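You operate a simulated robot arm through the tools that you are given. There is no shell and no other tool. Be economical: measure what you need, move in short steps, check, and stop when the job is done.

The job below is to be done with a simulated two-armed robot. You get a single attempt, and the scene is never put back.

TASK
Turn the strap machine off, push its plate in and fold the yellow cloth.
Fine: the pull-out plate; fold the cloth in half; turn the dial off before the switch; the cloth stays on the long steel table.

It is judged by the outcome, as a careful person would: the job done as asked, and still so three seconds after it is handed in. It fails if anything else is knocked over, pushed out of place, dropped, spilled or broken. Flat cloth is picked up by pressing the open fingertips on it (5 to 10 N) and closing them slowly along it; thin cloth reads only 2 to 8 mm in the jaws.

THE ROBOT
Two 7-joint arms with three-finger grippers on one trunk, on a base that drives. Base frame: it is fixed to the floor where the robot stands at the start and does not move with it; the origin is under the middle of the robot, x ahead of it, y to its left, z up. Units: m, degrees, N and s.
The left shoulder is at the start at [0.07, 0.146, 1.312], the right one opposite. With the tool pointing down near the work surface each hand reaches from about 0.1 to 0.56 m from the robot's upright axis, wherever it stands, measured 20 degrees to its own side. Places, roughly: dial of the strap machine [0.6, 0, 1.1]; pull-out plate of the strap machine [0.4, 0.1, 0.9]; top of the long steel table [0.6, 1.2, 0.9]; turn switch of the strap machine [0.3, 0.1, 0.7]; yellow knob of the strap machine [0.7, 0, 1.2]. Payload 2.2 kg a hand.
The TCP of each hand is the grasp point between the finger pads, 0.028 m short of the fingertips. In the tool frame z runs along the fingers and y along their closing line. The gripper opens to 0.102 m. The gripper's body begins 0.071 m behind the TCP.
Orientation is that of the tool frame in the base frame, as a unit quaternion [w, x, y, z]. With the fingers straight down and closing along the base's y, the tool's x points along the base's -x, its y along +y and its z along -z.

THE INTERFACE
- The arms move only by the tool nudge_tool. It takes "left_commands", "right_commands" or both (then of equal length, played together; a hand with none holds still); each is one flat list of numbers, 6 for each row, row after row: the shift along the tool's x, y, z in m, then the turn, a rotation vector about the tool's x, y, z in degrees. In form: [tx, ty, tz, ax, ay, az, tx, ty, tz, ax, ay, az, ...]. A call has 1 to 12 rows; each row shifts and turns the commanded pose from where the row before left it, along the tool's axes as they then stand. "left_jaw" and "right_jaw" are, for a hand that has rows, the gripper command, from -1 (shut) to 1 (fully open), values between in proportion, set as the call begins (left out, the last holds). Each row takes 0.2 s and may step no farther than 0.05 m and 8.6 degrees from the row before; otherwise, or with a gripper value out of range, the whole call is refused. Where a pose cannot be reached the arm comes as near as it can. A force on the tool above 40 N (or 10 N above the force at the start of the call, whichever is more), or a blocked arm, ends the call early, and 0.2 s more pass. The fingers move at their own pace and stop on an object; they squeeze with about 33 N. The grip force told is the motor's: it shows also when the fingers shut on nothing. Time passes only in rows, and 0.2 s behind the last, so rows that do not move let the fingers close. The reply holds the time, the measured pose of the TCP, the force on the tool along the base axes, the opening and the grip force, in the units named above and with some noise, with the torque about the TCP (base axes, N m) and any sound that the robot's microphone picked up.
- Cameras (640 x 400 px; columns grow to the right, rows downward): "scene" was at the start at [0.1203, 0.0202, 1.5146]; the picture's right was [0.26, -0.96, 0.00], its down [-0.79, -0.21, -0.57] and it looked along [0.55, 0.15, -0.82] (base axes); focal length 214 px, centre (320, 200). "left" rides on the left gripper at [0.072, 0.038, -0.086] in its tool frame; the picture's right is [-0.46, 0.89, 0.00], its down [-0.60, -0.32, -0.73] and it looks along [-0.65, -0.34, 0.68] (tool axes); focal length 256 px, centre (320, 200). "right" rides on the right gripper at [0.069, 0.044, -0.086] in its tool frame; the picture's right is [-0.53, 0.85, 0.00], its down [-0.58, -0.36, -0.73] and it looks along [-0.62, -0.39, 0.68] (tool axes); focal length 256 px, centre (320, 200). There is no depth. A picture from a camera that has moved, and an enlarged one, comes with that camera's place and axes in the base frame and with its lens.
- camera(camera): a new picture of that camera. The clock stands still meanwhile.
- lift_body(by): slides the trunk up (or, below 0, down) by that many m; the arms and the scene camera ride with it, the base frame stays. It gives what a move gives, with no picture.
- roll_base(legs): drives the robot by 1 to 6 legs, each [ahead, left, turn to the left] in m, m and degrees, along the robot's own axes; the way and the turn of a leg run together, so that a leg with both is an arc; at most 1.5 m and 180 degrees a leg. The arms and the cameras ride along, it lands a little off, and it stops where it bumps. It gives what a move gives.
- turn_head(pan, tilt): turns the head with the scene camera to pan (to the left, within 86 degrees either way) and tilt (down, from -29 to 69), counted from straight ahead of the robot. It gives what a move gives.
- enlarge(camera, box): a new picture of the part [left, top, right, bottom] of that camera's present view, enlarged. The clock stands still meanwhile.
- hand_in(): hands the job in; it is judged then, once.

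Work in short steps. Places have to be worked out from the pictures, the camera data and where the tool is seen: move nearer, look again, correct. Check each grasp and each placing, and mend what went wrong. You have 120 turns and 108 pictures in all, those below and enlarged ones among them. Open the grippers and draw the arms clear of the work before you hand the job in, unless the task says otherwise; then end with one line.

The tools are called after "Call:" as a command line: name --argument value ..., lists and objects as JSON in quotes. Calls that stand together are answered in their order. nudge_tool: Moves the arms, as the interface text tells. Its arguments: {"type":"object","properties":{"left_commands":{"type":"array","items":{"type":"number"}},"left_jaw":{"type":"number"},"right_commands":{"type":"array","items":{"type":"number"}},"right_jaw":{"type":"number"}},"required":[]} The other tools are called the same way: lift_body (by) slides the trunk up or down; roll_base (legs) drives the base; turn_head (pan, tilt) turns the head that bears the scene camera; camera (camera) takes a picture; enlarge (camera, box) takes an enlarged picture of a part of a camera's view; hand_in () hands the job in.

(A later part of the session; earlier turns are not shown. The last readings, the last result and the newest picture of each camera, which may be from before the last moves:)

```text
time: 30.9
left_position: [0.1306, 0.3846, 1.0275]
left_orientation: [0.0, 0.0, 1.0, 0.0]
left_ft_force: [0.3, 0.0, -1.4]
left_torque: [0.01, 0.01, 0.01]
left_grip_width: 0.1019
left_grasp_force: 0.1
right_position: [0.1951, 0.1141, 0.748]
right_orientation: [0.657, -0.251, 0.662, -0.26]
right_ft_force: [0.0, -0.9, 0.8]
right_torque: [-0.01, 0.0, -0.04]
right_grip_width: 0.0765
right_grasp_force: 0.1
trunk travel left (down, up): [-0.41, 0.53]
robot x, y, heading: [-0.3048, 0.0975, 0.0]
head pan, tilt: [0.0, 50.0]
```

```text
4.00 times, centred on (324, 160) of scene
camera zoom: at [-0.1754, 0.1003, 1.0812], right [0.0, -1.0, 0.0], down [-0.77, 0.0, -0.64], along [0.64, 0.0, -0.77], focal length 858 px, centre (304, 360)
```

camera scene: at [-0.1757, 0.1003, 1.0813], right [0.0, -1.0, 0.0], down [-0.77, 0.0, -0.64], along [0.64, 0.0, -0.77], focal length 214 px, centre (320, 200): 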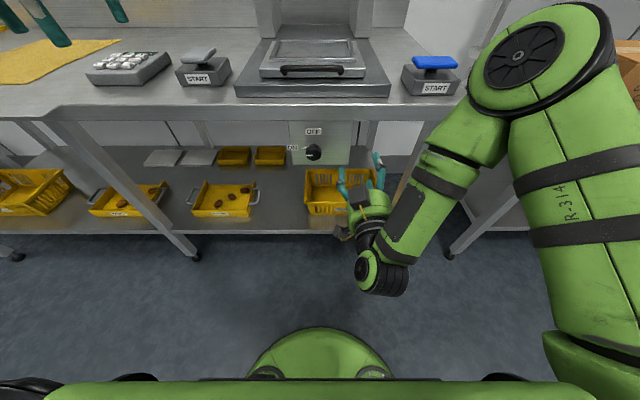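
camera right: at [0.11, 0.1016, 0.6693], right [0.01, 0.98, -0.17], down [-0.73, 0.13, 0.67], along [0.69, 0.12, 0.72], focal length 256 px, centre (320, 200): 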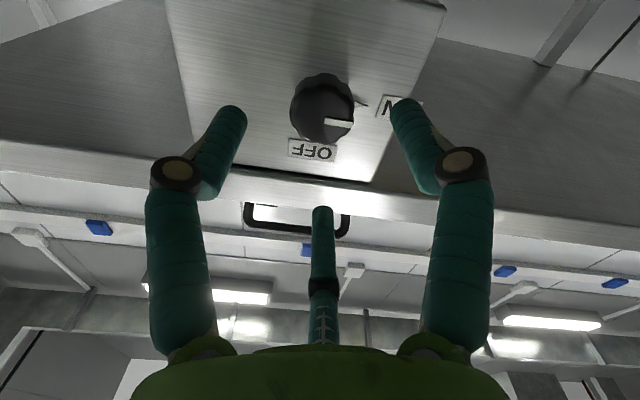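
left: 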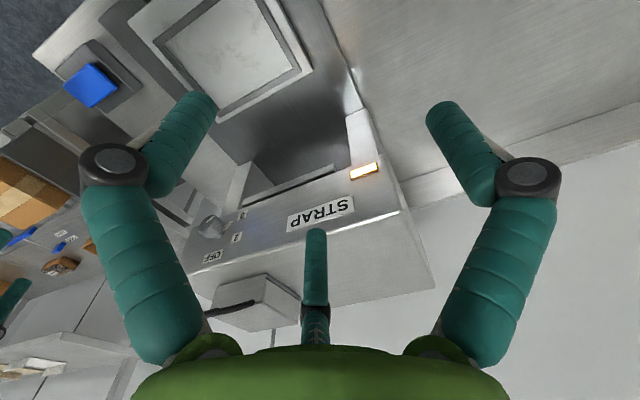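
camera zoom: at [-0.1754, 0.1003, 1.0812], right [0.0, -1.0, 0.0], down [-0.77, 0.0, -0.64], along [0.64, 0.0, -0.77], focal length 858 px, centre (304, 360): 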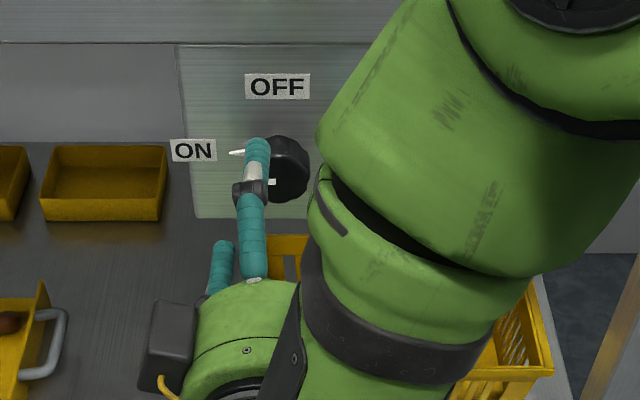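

Knob is 3 mm to the left; I correct and advance to straddle it.

Call:
nudge_tool --right_commands '[-0.0006, 0.0036, 0.015, 0, 0, 0, 0, 0, 0.02, 0, 0, 0, 0, 0, 0.015, 0, 0, 0]'

Call:
camera --camera "right"

```text
time: 31.7
left_position: [0.1306, 0.385, 1.0288]
left_orientation: [0.0, 0.0, 1.0, 0.0]
left_ft_force: [0.0, 0.5, 0.0]
left_torque: [0.01, 0.0, 0.03]
left_grip_width: 0.1019
left_grasp_force: 0.1
right_position: [0.2436, 0.1209, 0.7398]
right_orientation: [0.655, -0.261, 0.659, -0.26]
right_ft_force: [0.1, 0.8, 0.5]
right_torque: [0.01, -0.01, -0.02]
right_grip_width: 0.0763
right_grasp_force: 0.0
trunk travel left (down, up): [-0.41, 0.53]
robot x, y, heading: [-0.3018, 0.0993, -0.0]
head pan, tilt: [0.0, 50.0]
```

```text
71 pictures are left
camera right: at [0.1567, 0.1054, 0.6616], right [0.0, 0.98, -0.19], down [-0.73, 0.13, 0.67], along [0.69, 0.14, 0.71], focal length 256 px, centre (320, 200)
```

right: 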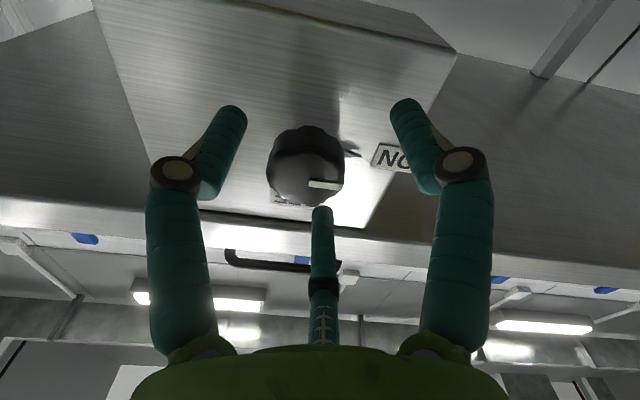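

Knob centre is now 5 mm to the right of the axis; I correct, then close.

Call:
nudge_tool --right_commands '[0.002, -0.005, 0.003, 0, 0, 0, 0, 0, 0, 0, 0, 0]'

Call:
nudge_tool --right_commands '[0, 0, 0, 0, 0, 0, 0, 0, 0, 0, 0, 0, 0, 0, 0, 0, 0, 0]' --right_jaw -1

Call:
camera --camera "right"

```text
time: 32.3
left_position: [0.1304, 0.3851, 1.0271]
left_orientation: [0.0, 0.0, 1.0, 0.0]
left_ft_force: [0.0, 0.5, -0.1]
left_torque: [-0.03, 0.0, 0.04]
left_grip_width: 0.1021
left_grasp_force: 0.1
right_position: [0.2442, 0.1153, 0.7422]
right_orientation: [0.656, -0.26, 0.659, -0.259]
right_ft_force: [0.3, 0.6, -0.1]
right_torque: [0.01, 0.01, 0.01]
right_grip_width: 0.0764
right_grasp_force: 0.0
trunk travel left (down, up): [-0.41, 0.53]
robot x, y, heading: [-0.301, 0.0973, -0.0]
head pan, tilt: [0.0, 50.0]
```

```text
time: 33.1
left_position: [0.131, 0.384, 1.0284]
left_orientation: [0.001, 0.0, 1.0, 0.0]
left_ft_force: [-1.2, 0.6, 0.5]
left_torque: [0.0, -0.01, 0.02]
left_grip_width: 0.1023
left_grasp_force: 0.1
right_position: [0.245, 0.1162, 0.7455]
right_orientation: [0.658, -0.258, 0.658, -0.262]
right_ft_force: [0.0, -2.1, 9.7]
right_torque: [0.0, -0.17, -0.3]
right_grip_width: 0.0387
right_grasp_force: 44.7
trunk travel left (down, up): [-0.41, 0.53]
robot x, y, heading: [-0.3063, 0.0972, -0.2]
head pan, tilt: [0.0, 50.0]
```

```text
70 pictures are left
camera right: at [0.1599, 0.1005, 0.6661], right [0.01, 0.98, -0.19], down [-0.73, 0.13, 0.67], along [0.68, 0.13, 0.72], focal length 256 px, centre (320, 200)
```

right: 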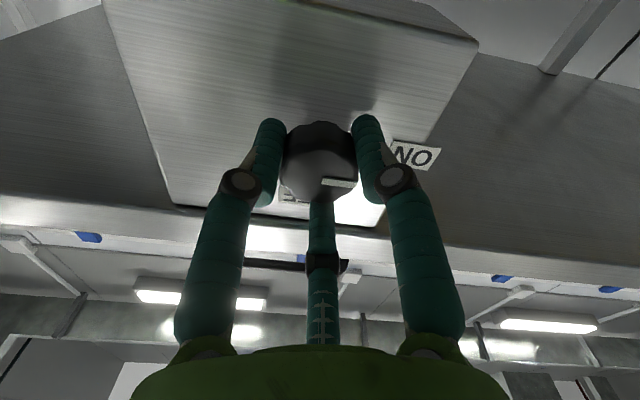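

Gripped at 38.7 mm. Now turn 90° clockwise.

Call:
nudge_tool --right_commands '[0, 0, 0, 0, 0, 8.5, 0, 0, 0, 0, 0, 8.5, 0, 0, 0, 0, 0, 8.5, 0, 0, 0, 0, 0, 8.5, 0, 0, 0, 0, 0, 8.5, 0, 0, 0, 0, 0, 8.5, 0, 0, 0, 0, 0, 8.5, 0, 0, 0, 0, 0, 8.5, 0, 0, 0, 0, 0, 8.5, 0, 0, 0, 0, 0, 8.5, 0, 0, 0, 0, 0, 5]'

Call:
enlarge --camera "scene" --box '[280, 115, 344, 165]'

Call:
camera --camera "right"

```text
time: 35.5
left_position: [0.1295, 0.3829, 1.029]
left_orientation: [0.0, 0.0, 1.0, 0.001]
left_ft_force: [1.2, 1.2, -0.4]
left_torque: [-0.01, -0.01, 0.01]
left_grip_width: 0.1017
left_grasp_force: 0.1
right_position: [0.2456, 0.1157, 0.745]
right_orientation: [0.649, 0.285, 0.647, 0.282]
right_ft_force: [7.3, -5.7, 18.0]
right_torque: [-0.04, 0.6, 0.07]
right_grip_width: 0.0386
right_grasp_force: 44.8
trunk travel left (down, up): [-0.41, 0.53]
robot x, y, heading: [-0.3006, 0.1016, -0.4]
head pan, tilt: [0.0, 50.0]
```

```text
8.00 times, centred on (312, 140) of scene
camera zoom: at [-0.1767, 0.0994, 1.0814], right [0.0, -1.0, 0.0], down [-0.77, 0.0, -0.64], along [0.64, 0.0, -0.77], focal length 1716 px, centre (384, 680)
```

zoom: 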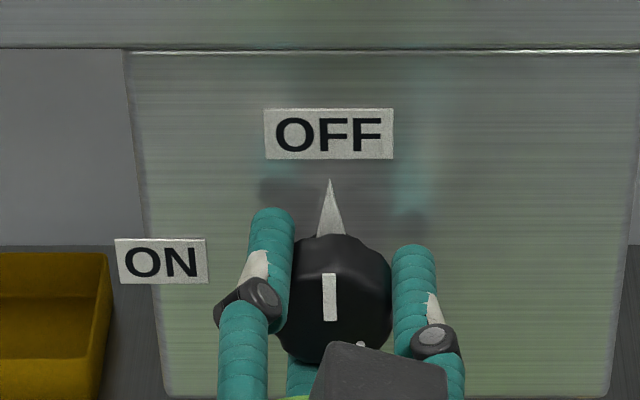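

```text
68 pictures are left
camera right: at [0.1602, 0.1953, 0.7315], right [0.0, 0.18, 0.98], down [-0.73, -0.67, 0.12], along [0.68, -0.72, 0.13], focal length 256 px, centre (320, 200)
```

right: 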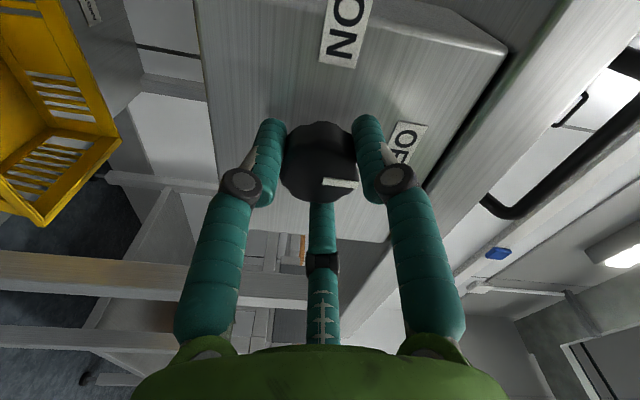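

The switch points to OFF. I release and draw straight back.

Call:
nudge_tool --right_commands '[0, 0, 0, 0, 0, 0, 0, 0, 0, 0, 0, 0]' --right_jaw 0.5

Call:
nudge_tool --right_commands '[0, 0, -0.03, 0, 0, 0, 0, 0, -0.03, 0, 0, 0, 0, 0, -0.03, 0, 0, 0, 0, 0, -0.02, 0, 0, 0]'

Call:
enlarge --camera "scene" --box '[260, 80, 380, 180]'

```text
time: 36.1
left_position: [0.1308, 0.3846, 1.0285]
left_orientation: [0.0, 0.0, 1.0, 0.0]
left_ft_force: [0.0, -0.1, -0.2]
left_torque: [0.02, 0.03, 0.0]
left_grip_width: 0.1022
left_grasp_force: 0.0
right_position: [0.2445, 0.1153, 0.7413]
right_orientation: [0.647, 0.284, 0.65, 0.28]
right_ft_force: [0.0, 0.1, 0.0]
right_torque: [0.0, 0.04, 0.0]
right_grip_width: 0.0765
right_grasp_force: 0.0
trunk travel left (down, up): [-0.41, 0.53]
robot x, y, heading: [-0.3031, 0.0996, -0.1]
head pan, tilt: [0.0, 50.0]
```

```text
time: 37.1
left_position: [0.1308, 0.3838, 1.0286]
left_orientation: [0.001, 0.0, 1.0, 0.001]
left_ft_force: [0.2, -0.8, 0.7]
left_torque: [0.0, 0.0, -0.03]
left_grip_width: 0.1021
left_grasp_force: 0.1
right_position: [0.1341, 0.1153, 0.7437]
right_orientation: [0.648, 0.283, 0.649, 0.281]
right_ft_force: [0.2, 0.2, -0.2]
right_torque: [0.02, -0.02, 0.01]
right_grip_width: 0.0764
right_grasp_force: 0.0
trunk travel left (down, up): [-0.41, 0.53]
robot x, y, heading: [-0.3044, 0.1003, -0.3]
head pan, tilt: [0.0, 50.0]
```

```text
4.00 times, centred on (320, 130) of scene
camera zoom: at [-0.1758, 0.1004, 1.0812], right [0.0, -1.0, 0.0], down [-0.77, 0.0, -0.64], along [0.64, 0.0, -0.77], focal length 858 px, centre (320, 480)
```

zoom: 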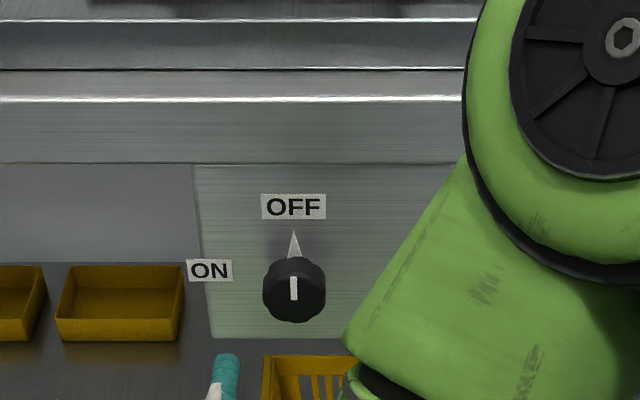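

Switch is OFF. I raise the trunk again, tuck the right hand to the right, and look.

Call:
lift_body --by 0.44

Call:
nudge_tool --right_commands '[0, 0, 0, 0, 0, -8.5, 0, 0, 0, 0, 0, -8.5, 0, 0, 0, 0, 0, -8.5, 0, 0, 0, 0, 0, -8.5, 0, 0, 0, 0, 0, -8.5, 0, -0.04, 0, 0, 0, 0, 0, -0.04, 0, 0, 0, 0, 0, -0.04, 0, 0, 0, 0, 0, -0.04, 0, 0, 0, 0, 0, -0.04, 0, 0, 0, 0]'

Call:
camera --camera "scene"

```text
refused: 0.44 is not a number from -0.4 to 0.4
```

```text
time: 39.3
left_position: [0.1281, 0.3867, 1.0291]
left_orientation: [0.0, 0.001, 1.0, -0.001]
left_ft_force: [0.4, 0.9, -0.2]
left_torque: [-0.07, -0.03, 0.02]
left_grip_width: 0.1018
left_grasp_force: 0.1
right_position: [0.1576, -0.0007, 0.7672]
right_orientation: [0.705, 0.03, 0.708, 0.024]
right_ft_force: [-0.3, -0.9, 0.0]
right_torque: [-0.06, 0.01, -0.02]
right_grip_width: 0.0765
right_grasp_force: 0.0
right hand out of reach, approached as far as the arm can: row 7, 8, 9, 10
trunk travel left (down, up): [-0.41, 0.53]
robot x, y, heading: [-0.3026, 0.1004, -0.0]
head pan, tilt: [0.0, 50.0]
```

```text
66 pictures are left
camera scene: at [-0.1764, 0.1019, 1.0813], right [0.0, -1.0, 0.0], down [-0.77, 0.0, -0.64], along [0.64, 0.0, -0.77], focal length 214 px, centre (320, 200)
```

scene: 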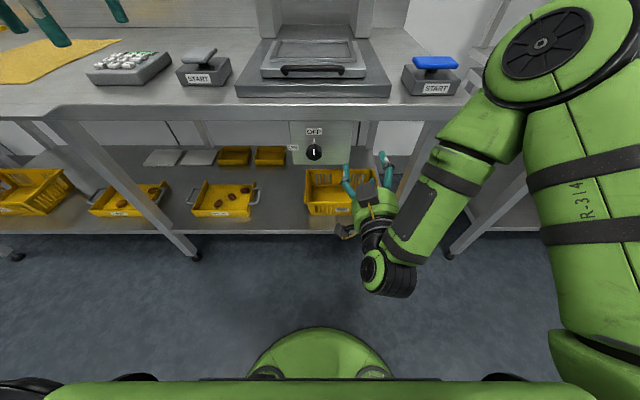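

The lift is capped at 0.4; the hand is clear of the table edge, so I raise 0.4.

Call:
lift_body --by 0.4

Call:
camera --camera "scene"

```text
time: 43.1
left_position: [0.1305, 0.3832, 1.4274]
left_orientation: [0.0, 0.0, 1.0, 0.0]
left_ft_force: [-0.1, 0.5, -0.1]
left_torque: [-0.02, 0.01, -0.02]
left_grip_width: 0.1018
left_grasp_force: 0.0
right_position: [0.1584, -0.0024, 1.1668]
right_orientation: [0.705, 0.031, 0.708, 0.025]
right_ft_force: [-1.2, 0.2, -0.4]
right_torque: [0.01, 0.0, 0.06]
right_grip_width: 0.0764
right_grasp_force: 0.1
trunk travel left (down, up): [-0.81, 0.13]
robot x, y, heading: [-0.3048, 0.0997, -0.3]
head pan, tilt: [0.0, 50.0]
```

```text
65 pictures are left
camera scene: at [-0.1755, 0.1003, 1.4812], right [0.0, -1.0, 0.0], down [-0.77, 0.0, -0.64], along [0.64, 0.0, -0.77], focal length 214 px, centre (320, 200)
```

scene: 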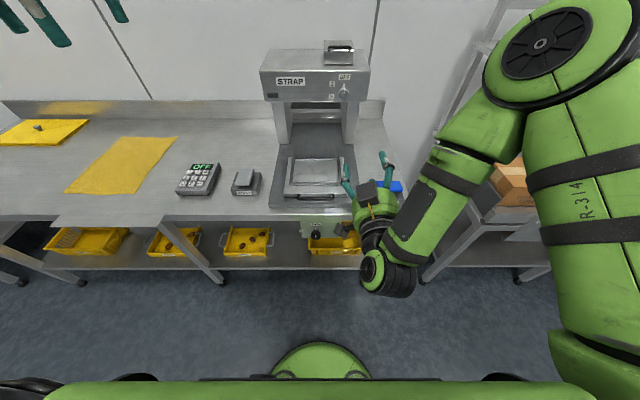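

Machine light is off and the panel reads OFF. Next I drive forward for the plate, to be pushed with the closed left hand pointing down.

Call:
roll_base --legs '[[0.25, -0.13, 0]]'

Call:
nudge_tool --left_commands '[0.04, -0.025, 0, 0, 0, 0, 0.04, -0.025, 0, 0, 0, 0, 0.03, -0.025, 0.02, 0, 0, 0, 0.02, -0.025, 0.03, 0, 0, 0, 0, -0.025, 0.04, 0, 0, 0, 0, -0.02, 0.04, 0, 0, 0, 0, 0, 0.04, 0, 0, 0, 0, 0, 0.04, 0, 0, 0]' --left_jaw -1

Call:
camera --camera "scene"

Call:
camera --camera "left"

```text
time: 45.0
left_position: [0.3761, 0.2541, 1.428]
left_orientation: [0.002, 0.0, 1.0, -0.001]
left_ft_force: [0.4, 0.4, -0.1]
left_torque: [-0.02, 0.02, -0.01]
left_grip_width: 0.1021
left_grasp_force: 0.1
right_position: [0.4045, -0.1324, 1.1673]
right_orientation: [0.706, 0.03, 0.708, 0.024]
right_ft_force: [-0.9, 0.0, 0.1]
right_torque: [0.02, -0.06, 0.04]
right_grip_width: 0.0764
right_grasp_force: 0.1
trunk travel left (down, up): [-0.81, 0.13]
robot x, y, heading: [-0.0545, -0.031, -0.4]
head pan, tilt: [0.0, 50.0]
```

```text
time: 46.9
left_position: [0.2479, 0.1087, 1.2176]
left_orientation: [0.001, 0.0, 1.0, -0.001]
left_ft_force: [0.3, -1.0, -0.6]
left_torque: [-0.02, 0.01, 0.0]
left_grip_width: 0.0023
left_grasp_force: 31.5
right_position: [0.4058, -0.1322, 1.1678]
right_orientation: [0.705, 0.032, 0.708, 0.024]
right_ft_force: [0.9, 0.5, 0.4]
right_torque: [-0.02, 0.01, -0.02]
right_grip_width: 0.0766
right_grasp_force: 0.1
trunk travel left (down, up): [-0.81, 0.13]
robot x, y, heading: [-0.0586, -0.0312, 0.0]
head pan, tilt: [0.0, 50.0]
```

```text
64 pictures are left
camera scene: at [0.0728, -0.0292, 1.4812], right [0.0, -1.0, 0.0], down [-0.77, 0.0, -0.64], along [0.64, 0.0, -0.77], focal length 214 px, centre (320, 200)
```

scene: 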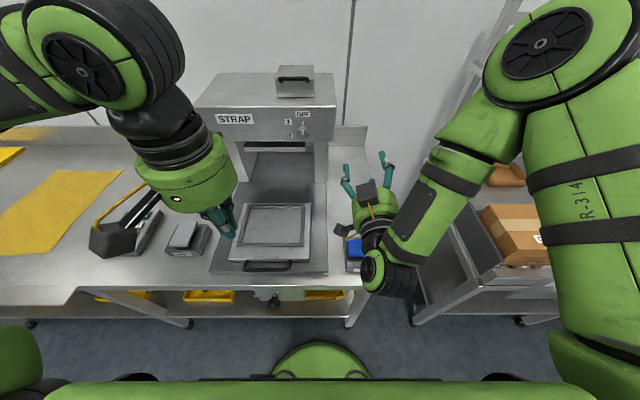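

```text
63 pictures are left
camera left: at [0.1765, 0.1472, 1.3059], right [0.46, 0.89, 0.0], down [0.6, -0.32, 0.73], along [0.65, -0.34, -0.68], focal length 256 px, centre (320, 200)
```

left: 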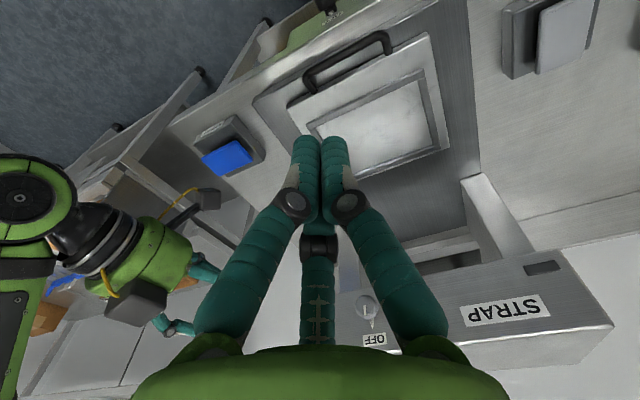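

Handle is around (0.293, 0.11, ~0.935). I lower the closed fingers in front of it.

Call:
nudge_tool --left_commands '[0.008, 0.002, 0.04, 0, 0, 0, 0, 0, 0.04, 0, 0, 0, 0, 0, 0.04, 0, 0, 0, 0, 0, 0.04, 0, 0, 0, 0, 0, 0.04, 0, 0, 0, 0, 0, 0.03, 0, 0, 0]'

Call:
camera --camera "left"

Call:
enlarge --camera "scene" --box '[180, 190, 340, 310]'

```text
time: 48.2
left_position: [0.241, 0.1111, 0.989]
left_orientation: [0.002, 0.0, 1.0, 0.001]
left_ft_force: [-0.6, 0.6, 1.1]
left_torque: [0.02, -0.01, 0.06]
left_grip_width: 0.0021
left_grasp_force: 31.5
right_position: [0.4057, -0.1326, 1.1667]
right_orientation: [0.705, 0.031, 0.708, 0.025]
right_ft_force: [0.5, -0.2, -1.1]
right_torque: [-0.03, -0.01, 0.0]
right_grip_width: 0.0765
right_grasp_force: 0.0
trunk travel left (down, up): [-0.81, 0.13]
robot x, y, heading: [-0.057, -0.0326, -0.2]
head pan, tilt: [0.0, 50.0]
```

```text
62 pictures are left
camera left: at [0.1691, 0.1496, 1.077], right [0.47, 0.89, 0.0], down [0.6, -0.32, 0.73], along [0.65, -0.34, -0.68], focal length 256 px, centre (320, 200)
```

left: 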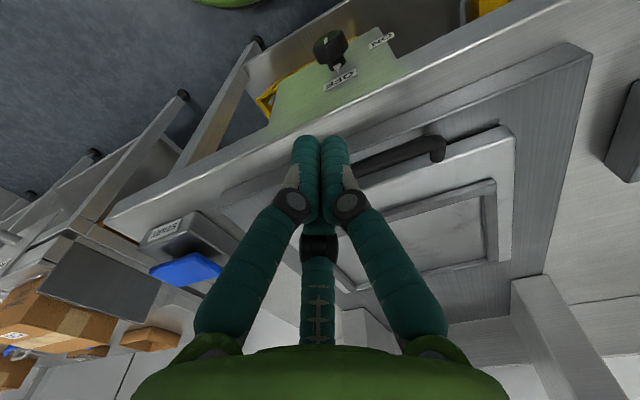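

```text
3.33 times, centred on (260, 250) of scene
camera zoom: at [0.0722, -0.0299, 1.4813], right [0.0, -1.0, 0.0], down [-0.77, 0.0, -0.64], along [0.64, 0.0, -0.77], focal length 715 px, centre (520, 33)
```

zoom: 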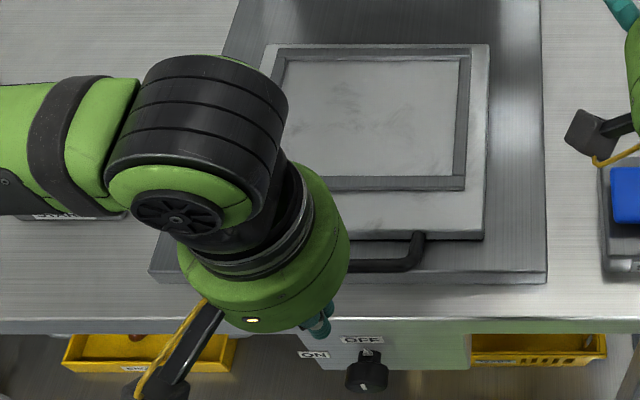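

Handle bar height is about 0.933; I lower 0.034 more and then push forward in short steps.

Call:
nudge_tool --left_commands '[0, 0, 0.02, 0, 0, 0, 0, 0, 0.014, 0, 0, 0, -0.015, 0, 0, 0, 0, 0, -0.015, 0, 0, 0, 0, 0, -0.015, 0, 0, 0, 0, 0]'

Call:
camera --camera "left"

```text
time: 49.5
left_position: [0.2849, 0.1104, 0.9552]
left_orientation: [0.0, 0.001, 1.0, 0.0]
left_ft_force: [0.4, -0.7, 0.3]
left_torque: [0.0, 0.0, -0.02]
left_grip_width: 0.002
left_grasp_force: 31.8
right_position: [0.4062, -0.1335, 1.1668]
right_orientation: [0.705, 0.03, 0.708, 0.025]
right_ft_force: [0.4, 0.5, -0.3]
right_torque: [-0.01, -0.01, -0.03]
right_grip_width: 0.0765
right_grasp_force: 0.1
trunk travel left (down, up): [-0.81, 0.13]
robot x, y, heading: [-0.059, -0.0305, -0.2]
head pan, tilt: [0.0, 50.0]
```

```text
60 pictures are left
camera left: at [0.2145, 0.1491, 1.0426], right [0.47, 0.88, 0.0], down [0.6, -0.32, 0.73], along [0.65, -0.34, -0.68], focal length 256 px, centre (320, 200)
```

left: 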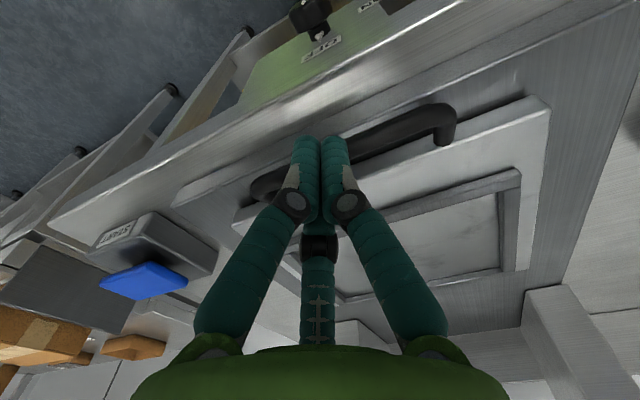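

No contact yet; the fingers are right before the bar and near its centre. I push on.

Call:
nudge_tool --left_commands '[-0.012, 0.003, 0, 0, 0, 0, -0.012, 0.003, 0, 0, 0, 0, -0.012, 0, 0, 0, 0, 0, -0.012, 0, 0, 0, 0, 0]'

Call:
camera --camera "left"

```text
time: 50.5
left_position: [0.3341, 0.1158, 0.9546]
left_orientation: [0.0, 0.001, 1.0, 0.0]
left_ft_force: [0.0, -0.7, -0.5]
left_torque: [-0.04, 0.02, 0.01]
left_grip_width: 0.0021
left_grasp_force: 30.9
right_position: [0.4065, -0.1338, 1.1664]
right_orientation: [0.705, 0.031, 0.708, 0.025]
right_ft_force: [0.4, -0.1, -0.3]
right_torque: [-0.01, 0.0, 0.03]
right_grip_width: 0.0767
right_grasp_force: 0.1
trunk travel left (down, up): [-0.81, 0.13]
robot x, y, heading: [-0.0571, -0.0306, -0.4]
head pan, tilt: [0.0, 50.0]
```

```text
59 pictures are left
camera left: at [0.2627, 0.1549, 1.0426], right [0.47, 0.88, 0.0], down [0.6, -0.32, 0.73], along [0.65, -0.34, -0.68], focal length 256 px, centre (320, 200)
```

left: 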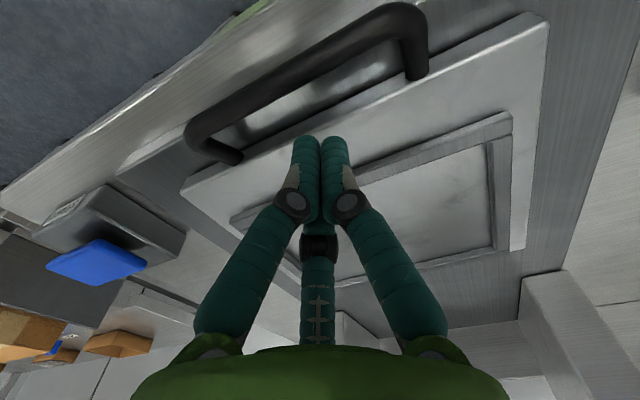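

The fingers passed over the bar; the handle is lower (z≈0.92). I lift, go back, and come down lower.

Call:
nudge_tool --left_commands '[0, 0, -0.03, 0, 0, 0, 0.03, 0.005, 0, 0, 0, 0, 0.03, 0.005, 0, 0, 0, 0, 0.03, 0, 0, 0, 0, 0, 0, 0, 0.03, 0, 0, 0, 0, 0, 0.01, 0, 0, 0, 0, 0, 0.008, 0, 0, 0]'

Call:
camera --camera "left"

```text
time: 52.0
left_position: [0.2442, 0.1254, 0.9365]
left_orientation: [0.001, 0.001, 1.0, 0.0]
left_ft_force: [-0.4, -0.3, 0.7]
left_torque: [-0.03, 0.02, 0.02]
left_grip_width: 0.0019
left_grasp_force: 31.5
right_position: [0.4042, -0.1328, 1.1668]
right_orientation: [0.705, 0.03, 0.708, 0.025]
right_ft_force: [0.2, 0.3, 0.1]
right_torque: [0.0, -0.03, 0.02]
right_grip_width: 0.0765
right_grasp_force: 0.0
trunk travel left (down, up): [-0.81, 0.13]
robot x, y, heading: [-0.0557, -0.0348, 0.0]
head pan, tilt: [0.0, 50.0]
```

```text
58 pictures are left
camera left: at [0.172, 0.1645, 1.0251], right [0.47, 0.89, 0.0], down [0.6, -0.32, 0.73], along [0.65, -0.34, -0.68], focal length 256 px, centre (320, 200)
```

left: 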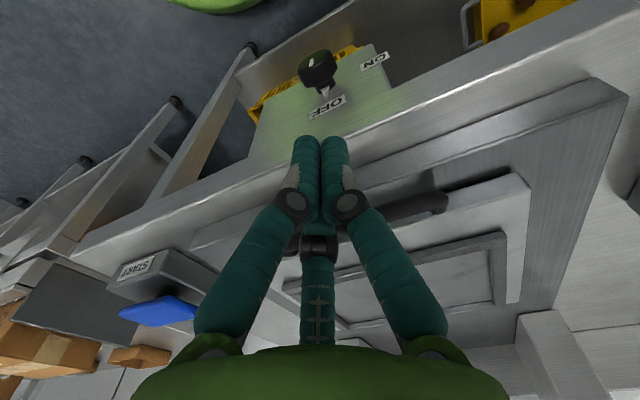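

Tips now at 0.909. I push forward slowly watching the force.

Call:
nudge_tool --left_commands '[-0.012, 0, 0, 0, 0, 0, -0.012, 0, 0, 0, 0, 0, -0.012, 0, 0, 0, 0, 0, -0.012, 0, 0, 0, 0, 0]'

Call:
camera --camera "left"

```text
time: 53.0
left_position: [0.2922, 0.1257, 0.9362]
left_orientation: [0.0, 0.001, 1.0, 0.0]
left_ft_force: [-0.9, -1.2, 0.6]
left_torque: [0.0, 0.03, 0.02]
left_grip_width: 0.002
left_grasp_force: 31.5
right_position: [0.4062, -0.1324, 1.1657]
right_orientation: [0.705, 0.031, 0.708, 0.025]
right_ft_force: [-0.2, -0.5, 0.3]
right_torque: [0.02, 0.01, 0.0]
right_grip_width: 0.0766
right_grasp_force: 0.1
trunk travel left (down, up): [-0.81, 0.13]
robot x, y, heading: [-0.0573, -0.0348, -0.0]
head pan, tilt: [0.0, 50.0]
```

```text
57 pictures are left
camera left: at [0.2208, 0.1647, 1.0247], right [0.47, 0.88, 0.0], down [0.6, -0.32, 0.73], along [0.65, -0.34, -0.68], focal length 256 px, centre (320, 200)
```

left: 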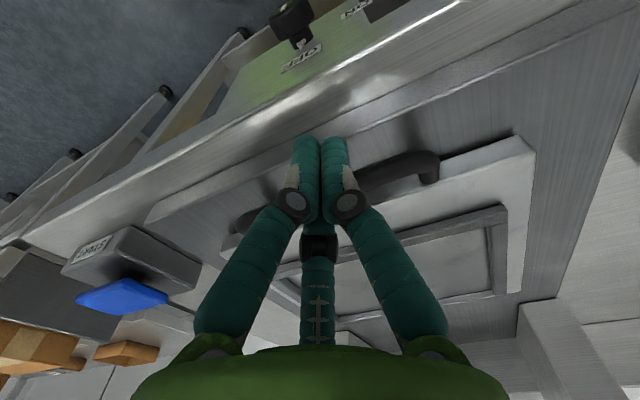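

No contact yet; the bar is just ahead. I continue.

Call:
nudge_tool --left_commands '[-0.01, 0, 0, 0, 0, 0, -0.01, 0, 0, 0, 0, 0, -0.01, 0, 0, 0, 0, 0]'

Call:
camera --camera "left"

Call:
enlarge --camera "scene" --box '[180, 190, 340, 310]'

```text
time: 53.9
left_position: [0.3229, 0.1265, 0.9364]
left_orientation: [0.001, 0.0, 1.0, 0.0]
left_ft_force: [-0.7, 0.3, -1.0]
left_torque: [-0.03, 0.02, -0.01]
left_grip_width: 0.002
left_grasp_force: 31.4
right_position: [0.4061, -0.1317, 1.1667]
right_orientation: [0.705, 0.031, 0.708, 0.026]
right_ft_force: [-1.4, 0.2, -0.9]
right_torque: [-0.02, 0.02, -0.02]
right_grip_width: 0.0765
right_grasp_force: 0.0
trunk travel left (down, up): [-0.81, 0.13]
robot x, y, heading: [-0.0558, -0.0313, -0.2]
head pan, tilt: [0.0, 50.0]
```

```text
56 pictures are left
camera left: at [0.2505, 0.1647, 1.025], right [0.46, 0.89, 0.0], down [0.6, -0.32, 0.73], along [0.65, -0.34, -0.68], focal length 256 px, centre (320, 200)
```

left: 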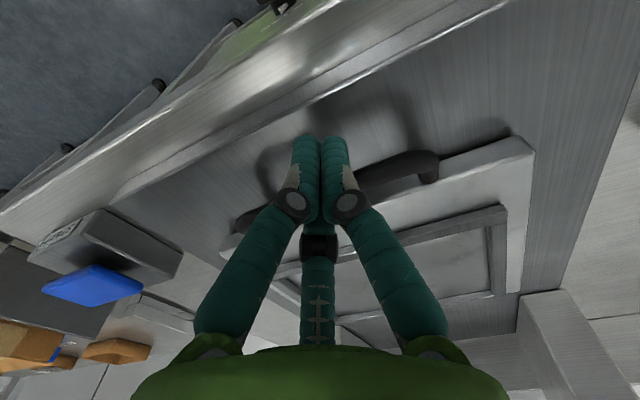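

```text
3.33 times, centred on (260, 250) of scene
camera zoom: at [0.0722, -0.0302, 1.4812], right [0.0, -1.0, 0.0], down [-0.77, 0.0, -0.64], along [0.64, 0.0, -0.77], focal length 715 px, centre (520, 33)
```

zoom: 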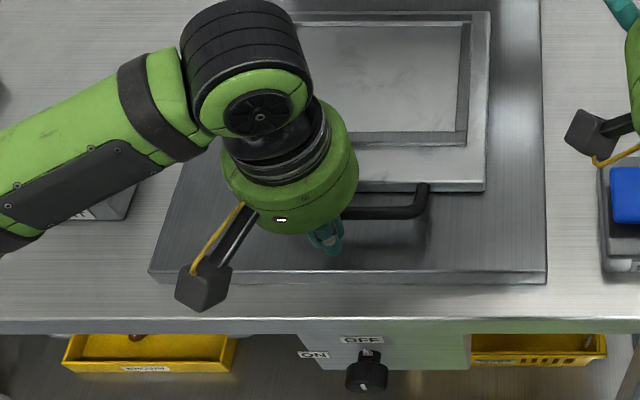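

The plate slides with the fingers. I keep pushing until resistance.

Call:
nudge_tool --left_commands '[-0.012, 0, 0, 0, 0, 0, -0.012, 0, 0, 0, 0, 0, -0.012, 0, 0, 0, 0, 0, -0.012, 0, 0, 0, 0, 0, -0.012, 0, 0, 0, 0, 0]'

Call:
camera --camera "scene"

```text
time: 55.0
left_position: [0.3818, 0.1272, 0.9363]
left_orientation: [0.0, 0.001, 1.0, 0.0]
left_ft_force: [-1.1, 0.0, 0.9]
left_torque: [-0.02, 0.02, 0.02]
left_grip_width: 0.0021
left_grasp_force: 31.3
right_position: [0.4056, -0.1327, 1.1677]
right_orientation: [0.705, 0.03, 0.708, 0.025]
right_ft_force: [0.8, -0.6, -0.8]
right_torque: [0.03, 0.02, 0.02]
right_grip_width: 0.0765
right_grasp_force: 0.0
trunk travel left (down, up): [-0.81, 0.13]
robot x, y, heading: [-0.0527, -0.0317, -0.2]
head pan, tilt: [0.0, 50.0]
```

```text
54 pictures are left
camera scene: at [0.0725, -0.0303, 1.4812], right [0.0, -1.0, 0.0], down [-0.77, 0.0, -0.64], along [0.64, 0.0, -0.77], focal length 214 px, centre (320, 200)
```

scene: 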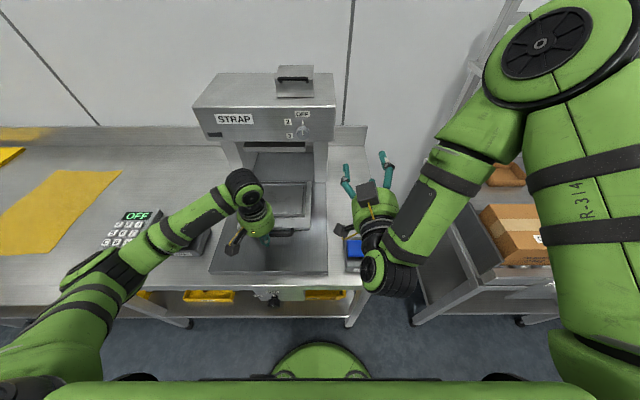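

The plate keeps sliding. The left forearm passes above the white START pad, so I check the clearance.

Call:
enlarge --camera "scene" --box '[30, 150, 350, 350]'

```text
2.00 times, centred on (190, 250) of scene
camera zoom: at [0.0725, -0.0303, 1.4812], right [0.0, -1.0, 0.0], down [-0.77, 0.0, -0.64], along [0.64, 0.0, -0.77], focal length 429 px, centre (580, 100)
```

zoom: 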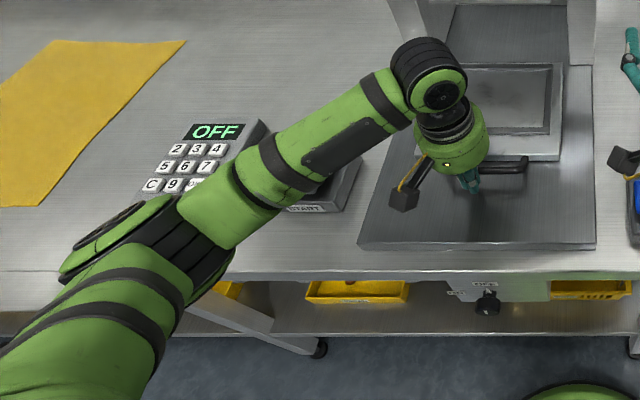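

Elbow is around z≈1.04, clear. I continue pushing.

Call:
nudge_tool --left_commands '[-0.012, 0, 0, 0, 0, 0, -0.012, 0, 0, 0, 0, 0, -0.012, 0, 0, 0, 0, 0, -0.012, 0, 0, 0, 0, 0, -0.012, 0, 0, 0, 0, 0]'

Call:
enlarge --camera "scene" --box '[190, 60, 350, 280]'

```text
time: 56.2
left_position: [0.4437, 0.1264, 0.9358]
left_orientation: [0.001, 0.0, 1.0, 0.0]
left_ft_force: [-0.2, -0.3, -0.3]
left_torque: [0.0, 0.02, -0.01]
left_grip_width: 0.0022
left_grasp_force: 31.5
right_position: [0.4066, -0.1335, 1.1667]
right_orientation: [0.705, 0.03, 0.708, 0.025]
right_ft_force: [-0.5, 1.0, -0.2]
right_torque: [-0.02, 0.0, 0.0]
right_grip_width: 0.0768
right_grasp_force: 0.1
trunk travel left (down, up): [-0.81, 0.13]
robot x, y, heading: [-0.0544, -0.031, -0.2]
head pan, tilt: [0.0, 50.0]
```

```text
1.82 times, centred on (270, 170) of scene
camera zoom: at [0.0726, -0.0302, 1.4812], right [0.0, -1.0, 0.0], down [-0.77, 0.0, -0.64], along [0.64, 0.0, -0.77], focal length 390 px, centre (411, 254)
```

zoom: 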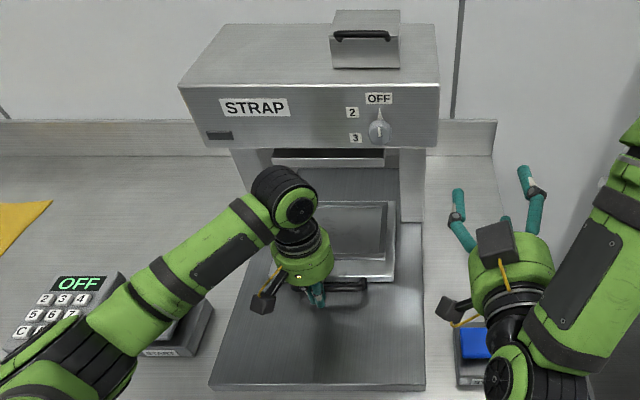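

Still sliding freely. I go on another 0.05 m.

Call:
nudge_tool --left_commands '[-0.01, 0, 0, 0, 0, 0, -0.01, 0, 0, 0, 0, 0, -0.01, 0, 0, 0, 0, 0, -0.01, 0, 0, 0, 0, 0, -0.01, 0, 0, 0, 0, 0]'

Call:
enlarge --camera "scene" --box '[190, 60, 350, 280]'

```text
time: 57.5
left_position: [0.4925, 0.1254, 0.9377]
left_orientation: [0.001, 0.0, 1.0, 0.001]
left_ft_force: [0.4, -0.3, -0.1]
left_torque: [0.01, 0.0, 0.0]
left_grip_width: 0.0024
left_grasp_force: 31.6
right_position: [0.4062, -0.1325, 1.1673]
right_orientation: [0.705, 0.03, 0.708, 0.025]
right_ft_force: [-0.8, 0.1, 0.7]
right_torque: [0.01, 0.03, 0.02]
right_grip_width: 0.0767
right_grasp_force: 0.0
trunk travel left (down, up): [-0.81, 0.13]
robot x, y, heading: [-0.0529, -0.0292, -0.2]
head pan, tilt: [0.0, 50.0]
```

```text
1.82 times, centred on (270, 170) of scene
camera zoom: at [0.0723, -0.0303, 1.4812], right [0.0, -1.0, 0.0], down [-0.77, 0.0, -0.64], along [0.64, 0.0, -0.77], focal length 390 px, centre (411, 254)
```

zoom: 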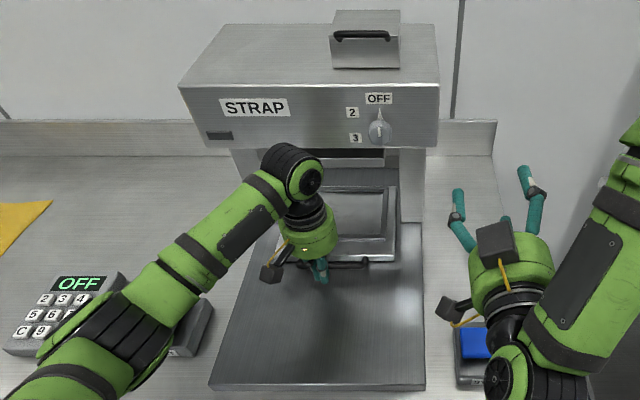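

Still free; I push another 0.04 m with the arm.

Call:
nudge_tool --left_commands '[-0.01, 0, 0, 0, 0, 0, -0.01, 0, 0, 0, 0, 0, -0.01, 0, 0, 0, 0, 0, -0.01, 0, 0, 0, 0, 0]'

Call:
enlarge --camera "scene" --box '[190, 60, 350, 280]'

```text
time: 58.5
left_position: [0.5319, 0.1251, 0.9368]
left_orientation: [0.001, 0.001, 1.0, 0.001]
left_ft_force: [-1.2, -0.2, 1.3]
left_torque: [0.01, 0.0, -0.08]
left_grip_width: 0.0023
left_grasp_force: 31.5
right_position: [0.4066, -0.1327, 1.1666]
right_orientation: [0.705, 0.03, 0.708, 0.025]
right_ft_force: [0.3, -0.2, -0.2]
right_torque: [0.02, 0.02, 0.01]
right_grip_width: 0.0765
right_grasp_force: 0.0
trunk travel left (down, up): [-0.81, 0.13]
robot x, y, heading: [-0.0561, -0.0326, -0.4]
head pan, tilt: [0.0, 50.0]
```

```text
1.82 times, centred on (270, 170) of scene
camera zoom: at [0.0724, -0.0304, 1.4812], right [0.0, -1.0, 0.0], down [-0.77, 0.0, -0.64], along [0.64, 0.0, -0.77], focal length 390 px, centre (411, 254)
```

zoom: 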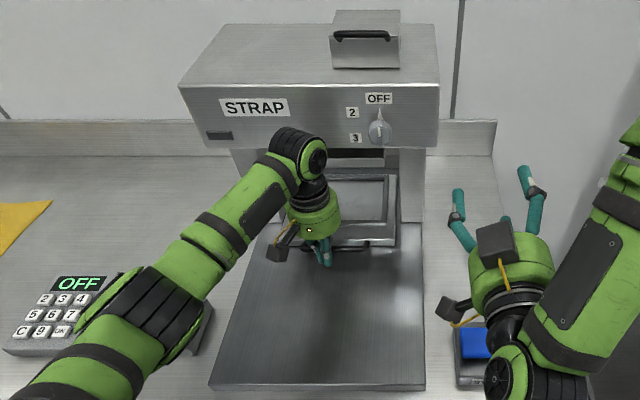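

The wrist is nearing the machine head, so I tilt the hand 30° with the fingertips leading, then continue pushing.

Call:
nudge_tool --left_commands '[0, 0, 0, 0, -7.5, 0, 0, 0, 0, 0, -7.5, 0, 0, 0, 0, 0, -7.5, 0, 0, 0, 0.003, 0, -7.5, 0]'

Call:
camera --camera "left"

Call:
enlarge --camera "scene" --box '[190, 60, 350, 280]'

```text
time: 59.5
left_position: [0.5327, 0.1262, 0.9343]
left_orientation: [0.262, 0.0, 0.965, -0.001]
left_ft_force: [0.4, 0.7, 0.5]
left_torque: [0.01, 0.01, 0.01]
left_grip_width: 0.0023
left_grasp_force: 31.6
right_position: [0.4044, -0.1328, 1.1677]
right_orientation: [0.705, 0.031, 0.708, 0.025]
right_ft_force: [-0.2, 0.6, -0.6]
right_torque: [-0.02, 0.02, -0.02]
right_grip_width: 0.0765
right_grasp_force: 0.1
trunk travel left (down, up): [-0.81, 0.13]
robot x, y, heading: [-0.0532, -0.0307, -0.0]
head pan, tilt: [0.0, 50.0]
```

```text
49 pictures are left
camera left: at [0.4275, 0.1651, 0.9748], right [0.4, 0.89, 0.23], down [0.15, -0.32, 0.94], along [0.9, -0.34, -0.26], focal length 256 px, centre (320, 200)
```

left: 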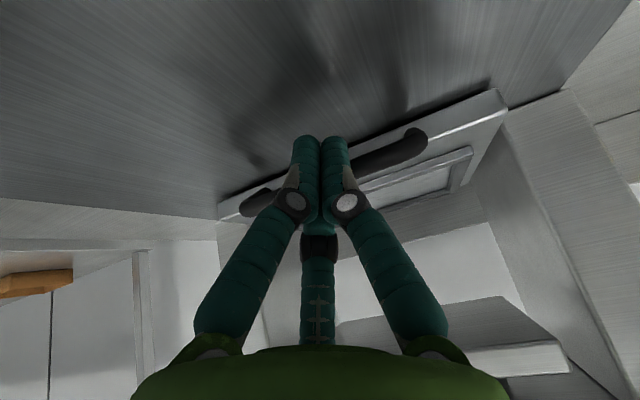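

```text
1.82 times, centred on (270, 170) of scene
camera zoom: at [0.0714, -0.0295, 1.4813], right [0.0, -1.0, 0.0], down [-0.77, 0.0, -0.64], along [0.64, 0.0, -0.77], focal length 390 px, centre (411, 254)
```

zoom: 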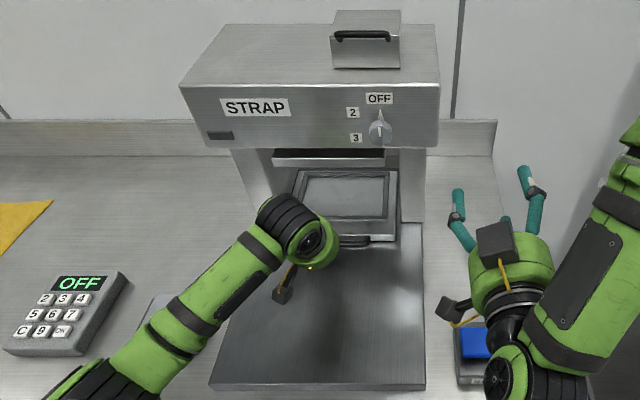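

Clear. I continue straight forward in base x with the tilted hand.

Call:
nudge_tool --left_commands '[-0.0087, 0, 0.005, 0, 0, 0, -0.0087, 0, 0.005, 0, 0, 0, -0.0087, 0, 0.005, 0, 0, 0, -0.0087, 0, 0.005, 0, 0, 0]'

Call:
enlarge --camera "scene" --box '[190, 60, 350, 280]'

```text
time: 60.1
left_position: [0.5419, 0.1255, 0.9233]
left_orientation: [0.24, 0.003, 0.971, 0.001]
left_ft_force: [-14.3, -1.1, 0.0]
left_torque: [0.04, 0.61, -0.09]
left_grip_width: 0.0017
left_grasp_force: 31.3
right_position: [0.4049, -0.1328, 1.1682]
right_orientation: [0.705, 0.031, 0.708, 0.025]
right_ft_force: [0.6, 0.7, -0.1]
right_torque: [-0.01, -0.01, 0.03]
right_grip_width: 0.0766
right_grasp_force: 0.1
trunk travel left (down, up): [-0.81, 0.13]
robot x, y, heading: [-0.0564, -0.0262, -0.1]
head pan, tilt: [0.0, 50.0]
stopped in row 3 (left hand): the force on the tool passed its limit at 46 N (the readings are from after the stop); the commanded pose is now the measured one
```

```text
1.82 times, centred on (270, 170) of scene
camera zoom: at [0.0707, -0.0301, 1.4813], right [0.0, -1.0, 0.0], down [-0.77, 0.0, -0.64], along [0.64, 0.0, -0.77], focal length 390 px, centre (411, 254)
```

zoom: 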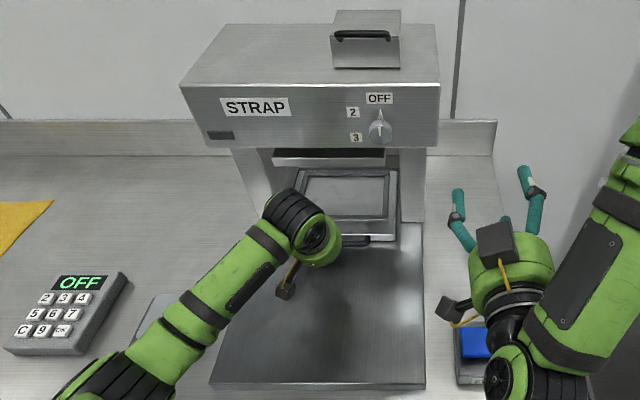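

The plate has hit its stop (46 N). I withdraw straight back and up, and un-tilt.

Call:
nudge_tool --left_commands '[0.02, 0, -0.012, 0, 0, 0, 0.02, 0, -0.02, 0, 0, 0, 0.02, 0, -0.03, 0, 7, 0, 0.02, 0, -0.03, 0, 7, 0, 0.02, 0, -0.03, 0, 7, 0, 0.02, 0, -0.03, 0, 7, 0, 0, 0, -0.04, 0, 0, 0, 0, 0, -0.04, 0, 0, 0, 0, 0, -0.04, 0, 0, 0]'

Call:
camera --camera "left"

Call:
camera --camera "scene"

```text
time: 62.1
left_position: [0.3795, 0.1233, 1.1437]
left_orientation: [0.003, 0.0, 1.0, 0.003]
left_ft_force: [-0.1, -0.3, -0.4]
left_torque: [-0.03, 0.01, 0.01]
left_grip_width: 0.0021
left_grasp_force: 31.8
right_position: [0.4036, -0.1332, 1.1677]
right_orientation: [0.705, 0.031, 0.708, 0.024]
right_ft_force: [0.0, 0.0, 0.1]
right_torque: [0.01, 0.01, 0.05]
right_grip_width: 0.0765
right_grasp_force: 0.2
trunk travel left (down, up): [-0.81, 0.13]
robot x, y, heading: [-0.0525, -0.0347, 0.0]
head pan, tilt: [0.0, 50.0]
```

```text
46 pictures are left
camera left: at [0.3074, 0.1623, 1.2324], right [0.47, 0.88, 0.01], down [0.6, -0.32, 0.73], along [0.65, -0.34, -0.68], focal length 256 px, centre (320, 200)
```

left: 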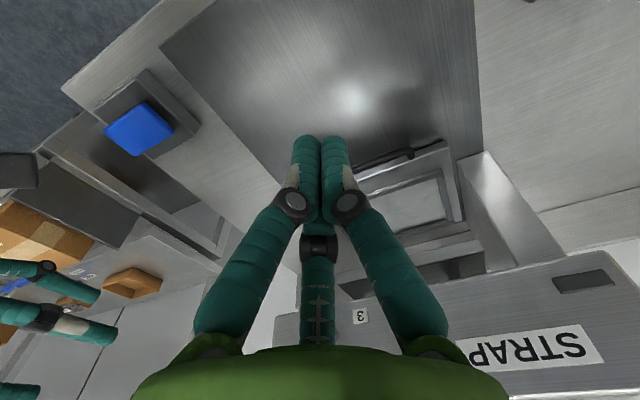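

```text
45 pictures are left
camera scene: at [0.0709, -0.0304, 1.4812], right [0.0, -1.0, 0.0], down [-0.77, 0.0, -0.64], along [0.64, 0.0, -0.77], focal length 214 px, centre (320, 200)
```

scene: 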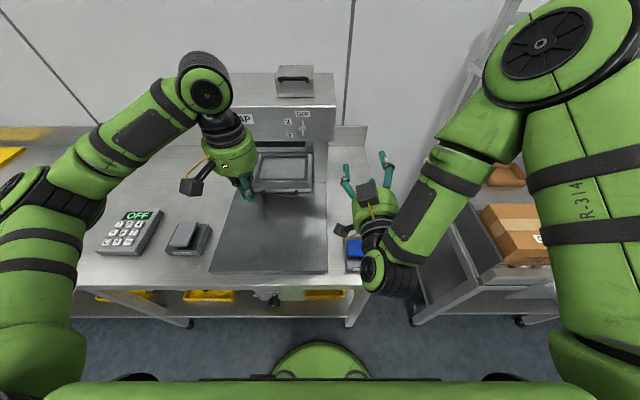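

Plate is in. Now the cloth: I point the right hand down again and raise the left hand.

Call:
nudge_tool --right_commands '[0, 0, 0, 0, 8.2, 0, 0, 0, 0, 0, 8.2, 0, 0, 0, 0, 0, 8.2, 0, 0, 0, 0, 0, 8.2, 0, 0, 0, 0, 0, 8.2, 0, 0, 0, 0, 0, 8.2, 0, 0, 0, 0, 0, 8.2, 0, 0, 0, 0, 0, 8.2, 0, 0, 0, 0, 0, 8.2, 0, 0, 0, 0, 0, 8.2, 0, 0, 0, -0.02, 0, 8.2, 0, 0, 0, -0.04, 0, 0, 0]' --left_commands '[0.02, 0, -0.02, 0, 0, 0, 0.02, 0, -0.02, 0, 0, 0, 0.02, 0, -0.02, 0, 0, 0, 0.02, 0.02, 0, 0, 0, 0, 0, 0.02, 0, 0, 0, 0, 0, 0.02, 0, 0, 0, 0, 0, 0.02, 0, 0, 0, 0, 0, 0.02, 0, 0, 0, 0, 0, 0.02, 0, 0, 0, 0, 0, 0.02, 0, 0, 0, 0, 0, 0, 0, 0, 0, 0, 0, 0, 0, 0, 0, 0]'

Call:
roll_base --legs '[[-0.25, 0, 0], [0, 0.75, 0]]'

Call:
camera --camera "scene"

```text
time: 64.7
left_position: [0.3014, 0.2647, 1.2027]
left_orientation: [0.003, 0.001, 1.0, 0.002]
left_ft_force: [-1.0, -0.3, 0.4]
left_torque: [0.01, -0.02, 0.0]
left_grip_width: 0.0023
left_grasp_force: 31.7
right_position: [0.413, -0.1294, 1.2221]
right_orientation: [-0.005, 0.003, 0.999, 0.039]
right_ft_force: [-0.2, 0.1, -0.3]
right_torque: [0.06, -0.02, -0.02]
right_grip_width: 0.0768
right_grasp_force: 0.0
right hand out of reach, approached as far as the arm can: row 1, 2
trunk travel left (down, up): [-0.81, 0.13]
robot x, y, heading: [-0.0545, -0.029, -0.0]
head pan, tilt: [0.0, 50.0]
```

```text
time: 70.2
left_position: [0.0482, 1.0147, 1.2033]
left_orientation: [0.003, 0.001, 1.0, 0.003]
left_ft_force: [0.0, -0.4, -0.1]
left_torque: [0.02, 0.0, -0.01]
left_grip_width: 0.0023
left_grasp_force: 31.3
right_position: [0.162, 0.6207, 1.2222]
right_orientation: [-0.005, 0.004, 0.999, 0.039]
right_ft_force: [0.1, -0.9, -0.4]
right_torque: [0.03, -0.03, 0.0]
right_grip_width: 0.0765
right_grasp_force: 0.0
trunk travel left (down, up): [-0.81, 0.13]
robot x, y, heading: [-0.3092, 0.7222, 0.2]
head pan, tilt: [0.0, 50.0]
```

```text
44 pictures are left
camera scene: at [-0.1808, 0.7191, 1.4812], right [0.0, -1.0, 0.0], down [-0.77, 0.0, -0.64], along [0.64, 0.0, -0.77], focal length 214 px, centre (320, 200)
```

scene: 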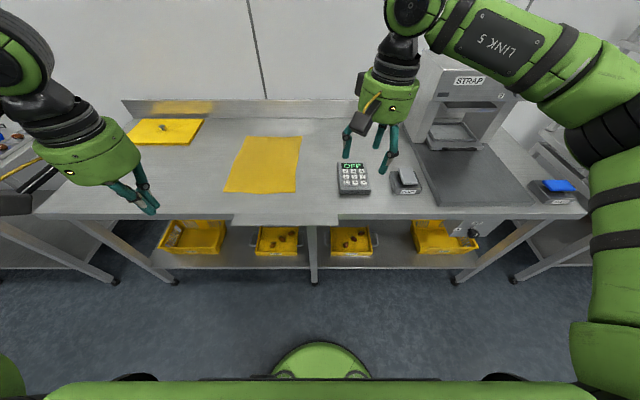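

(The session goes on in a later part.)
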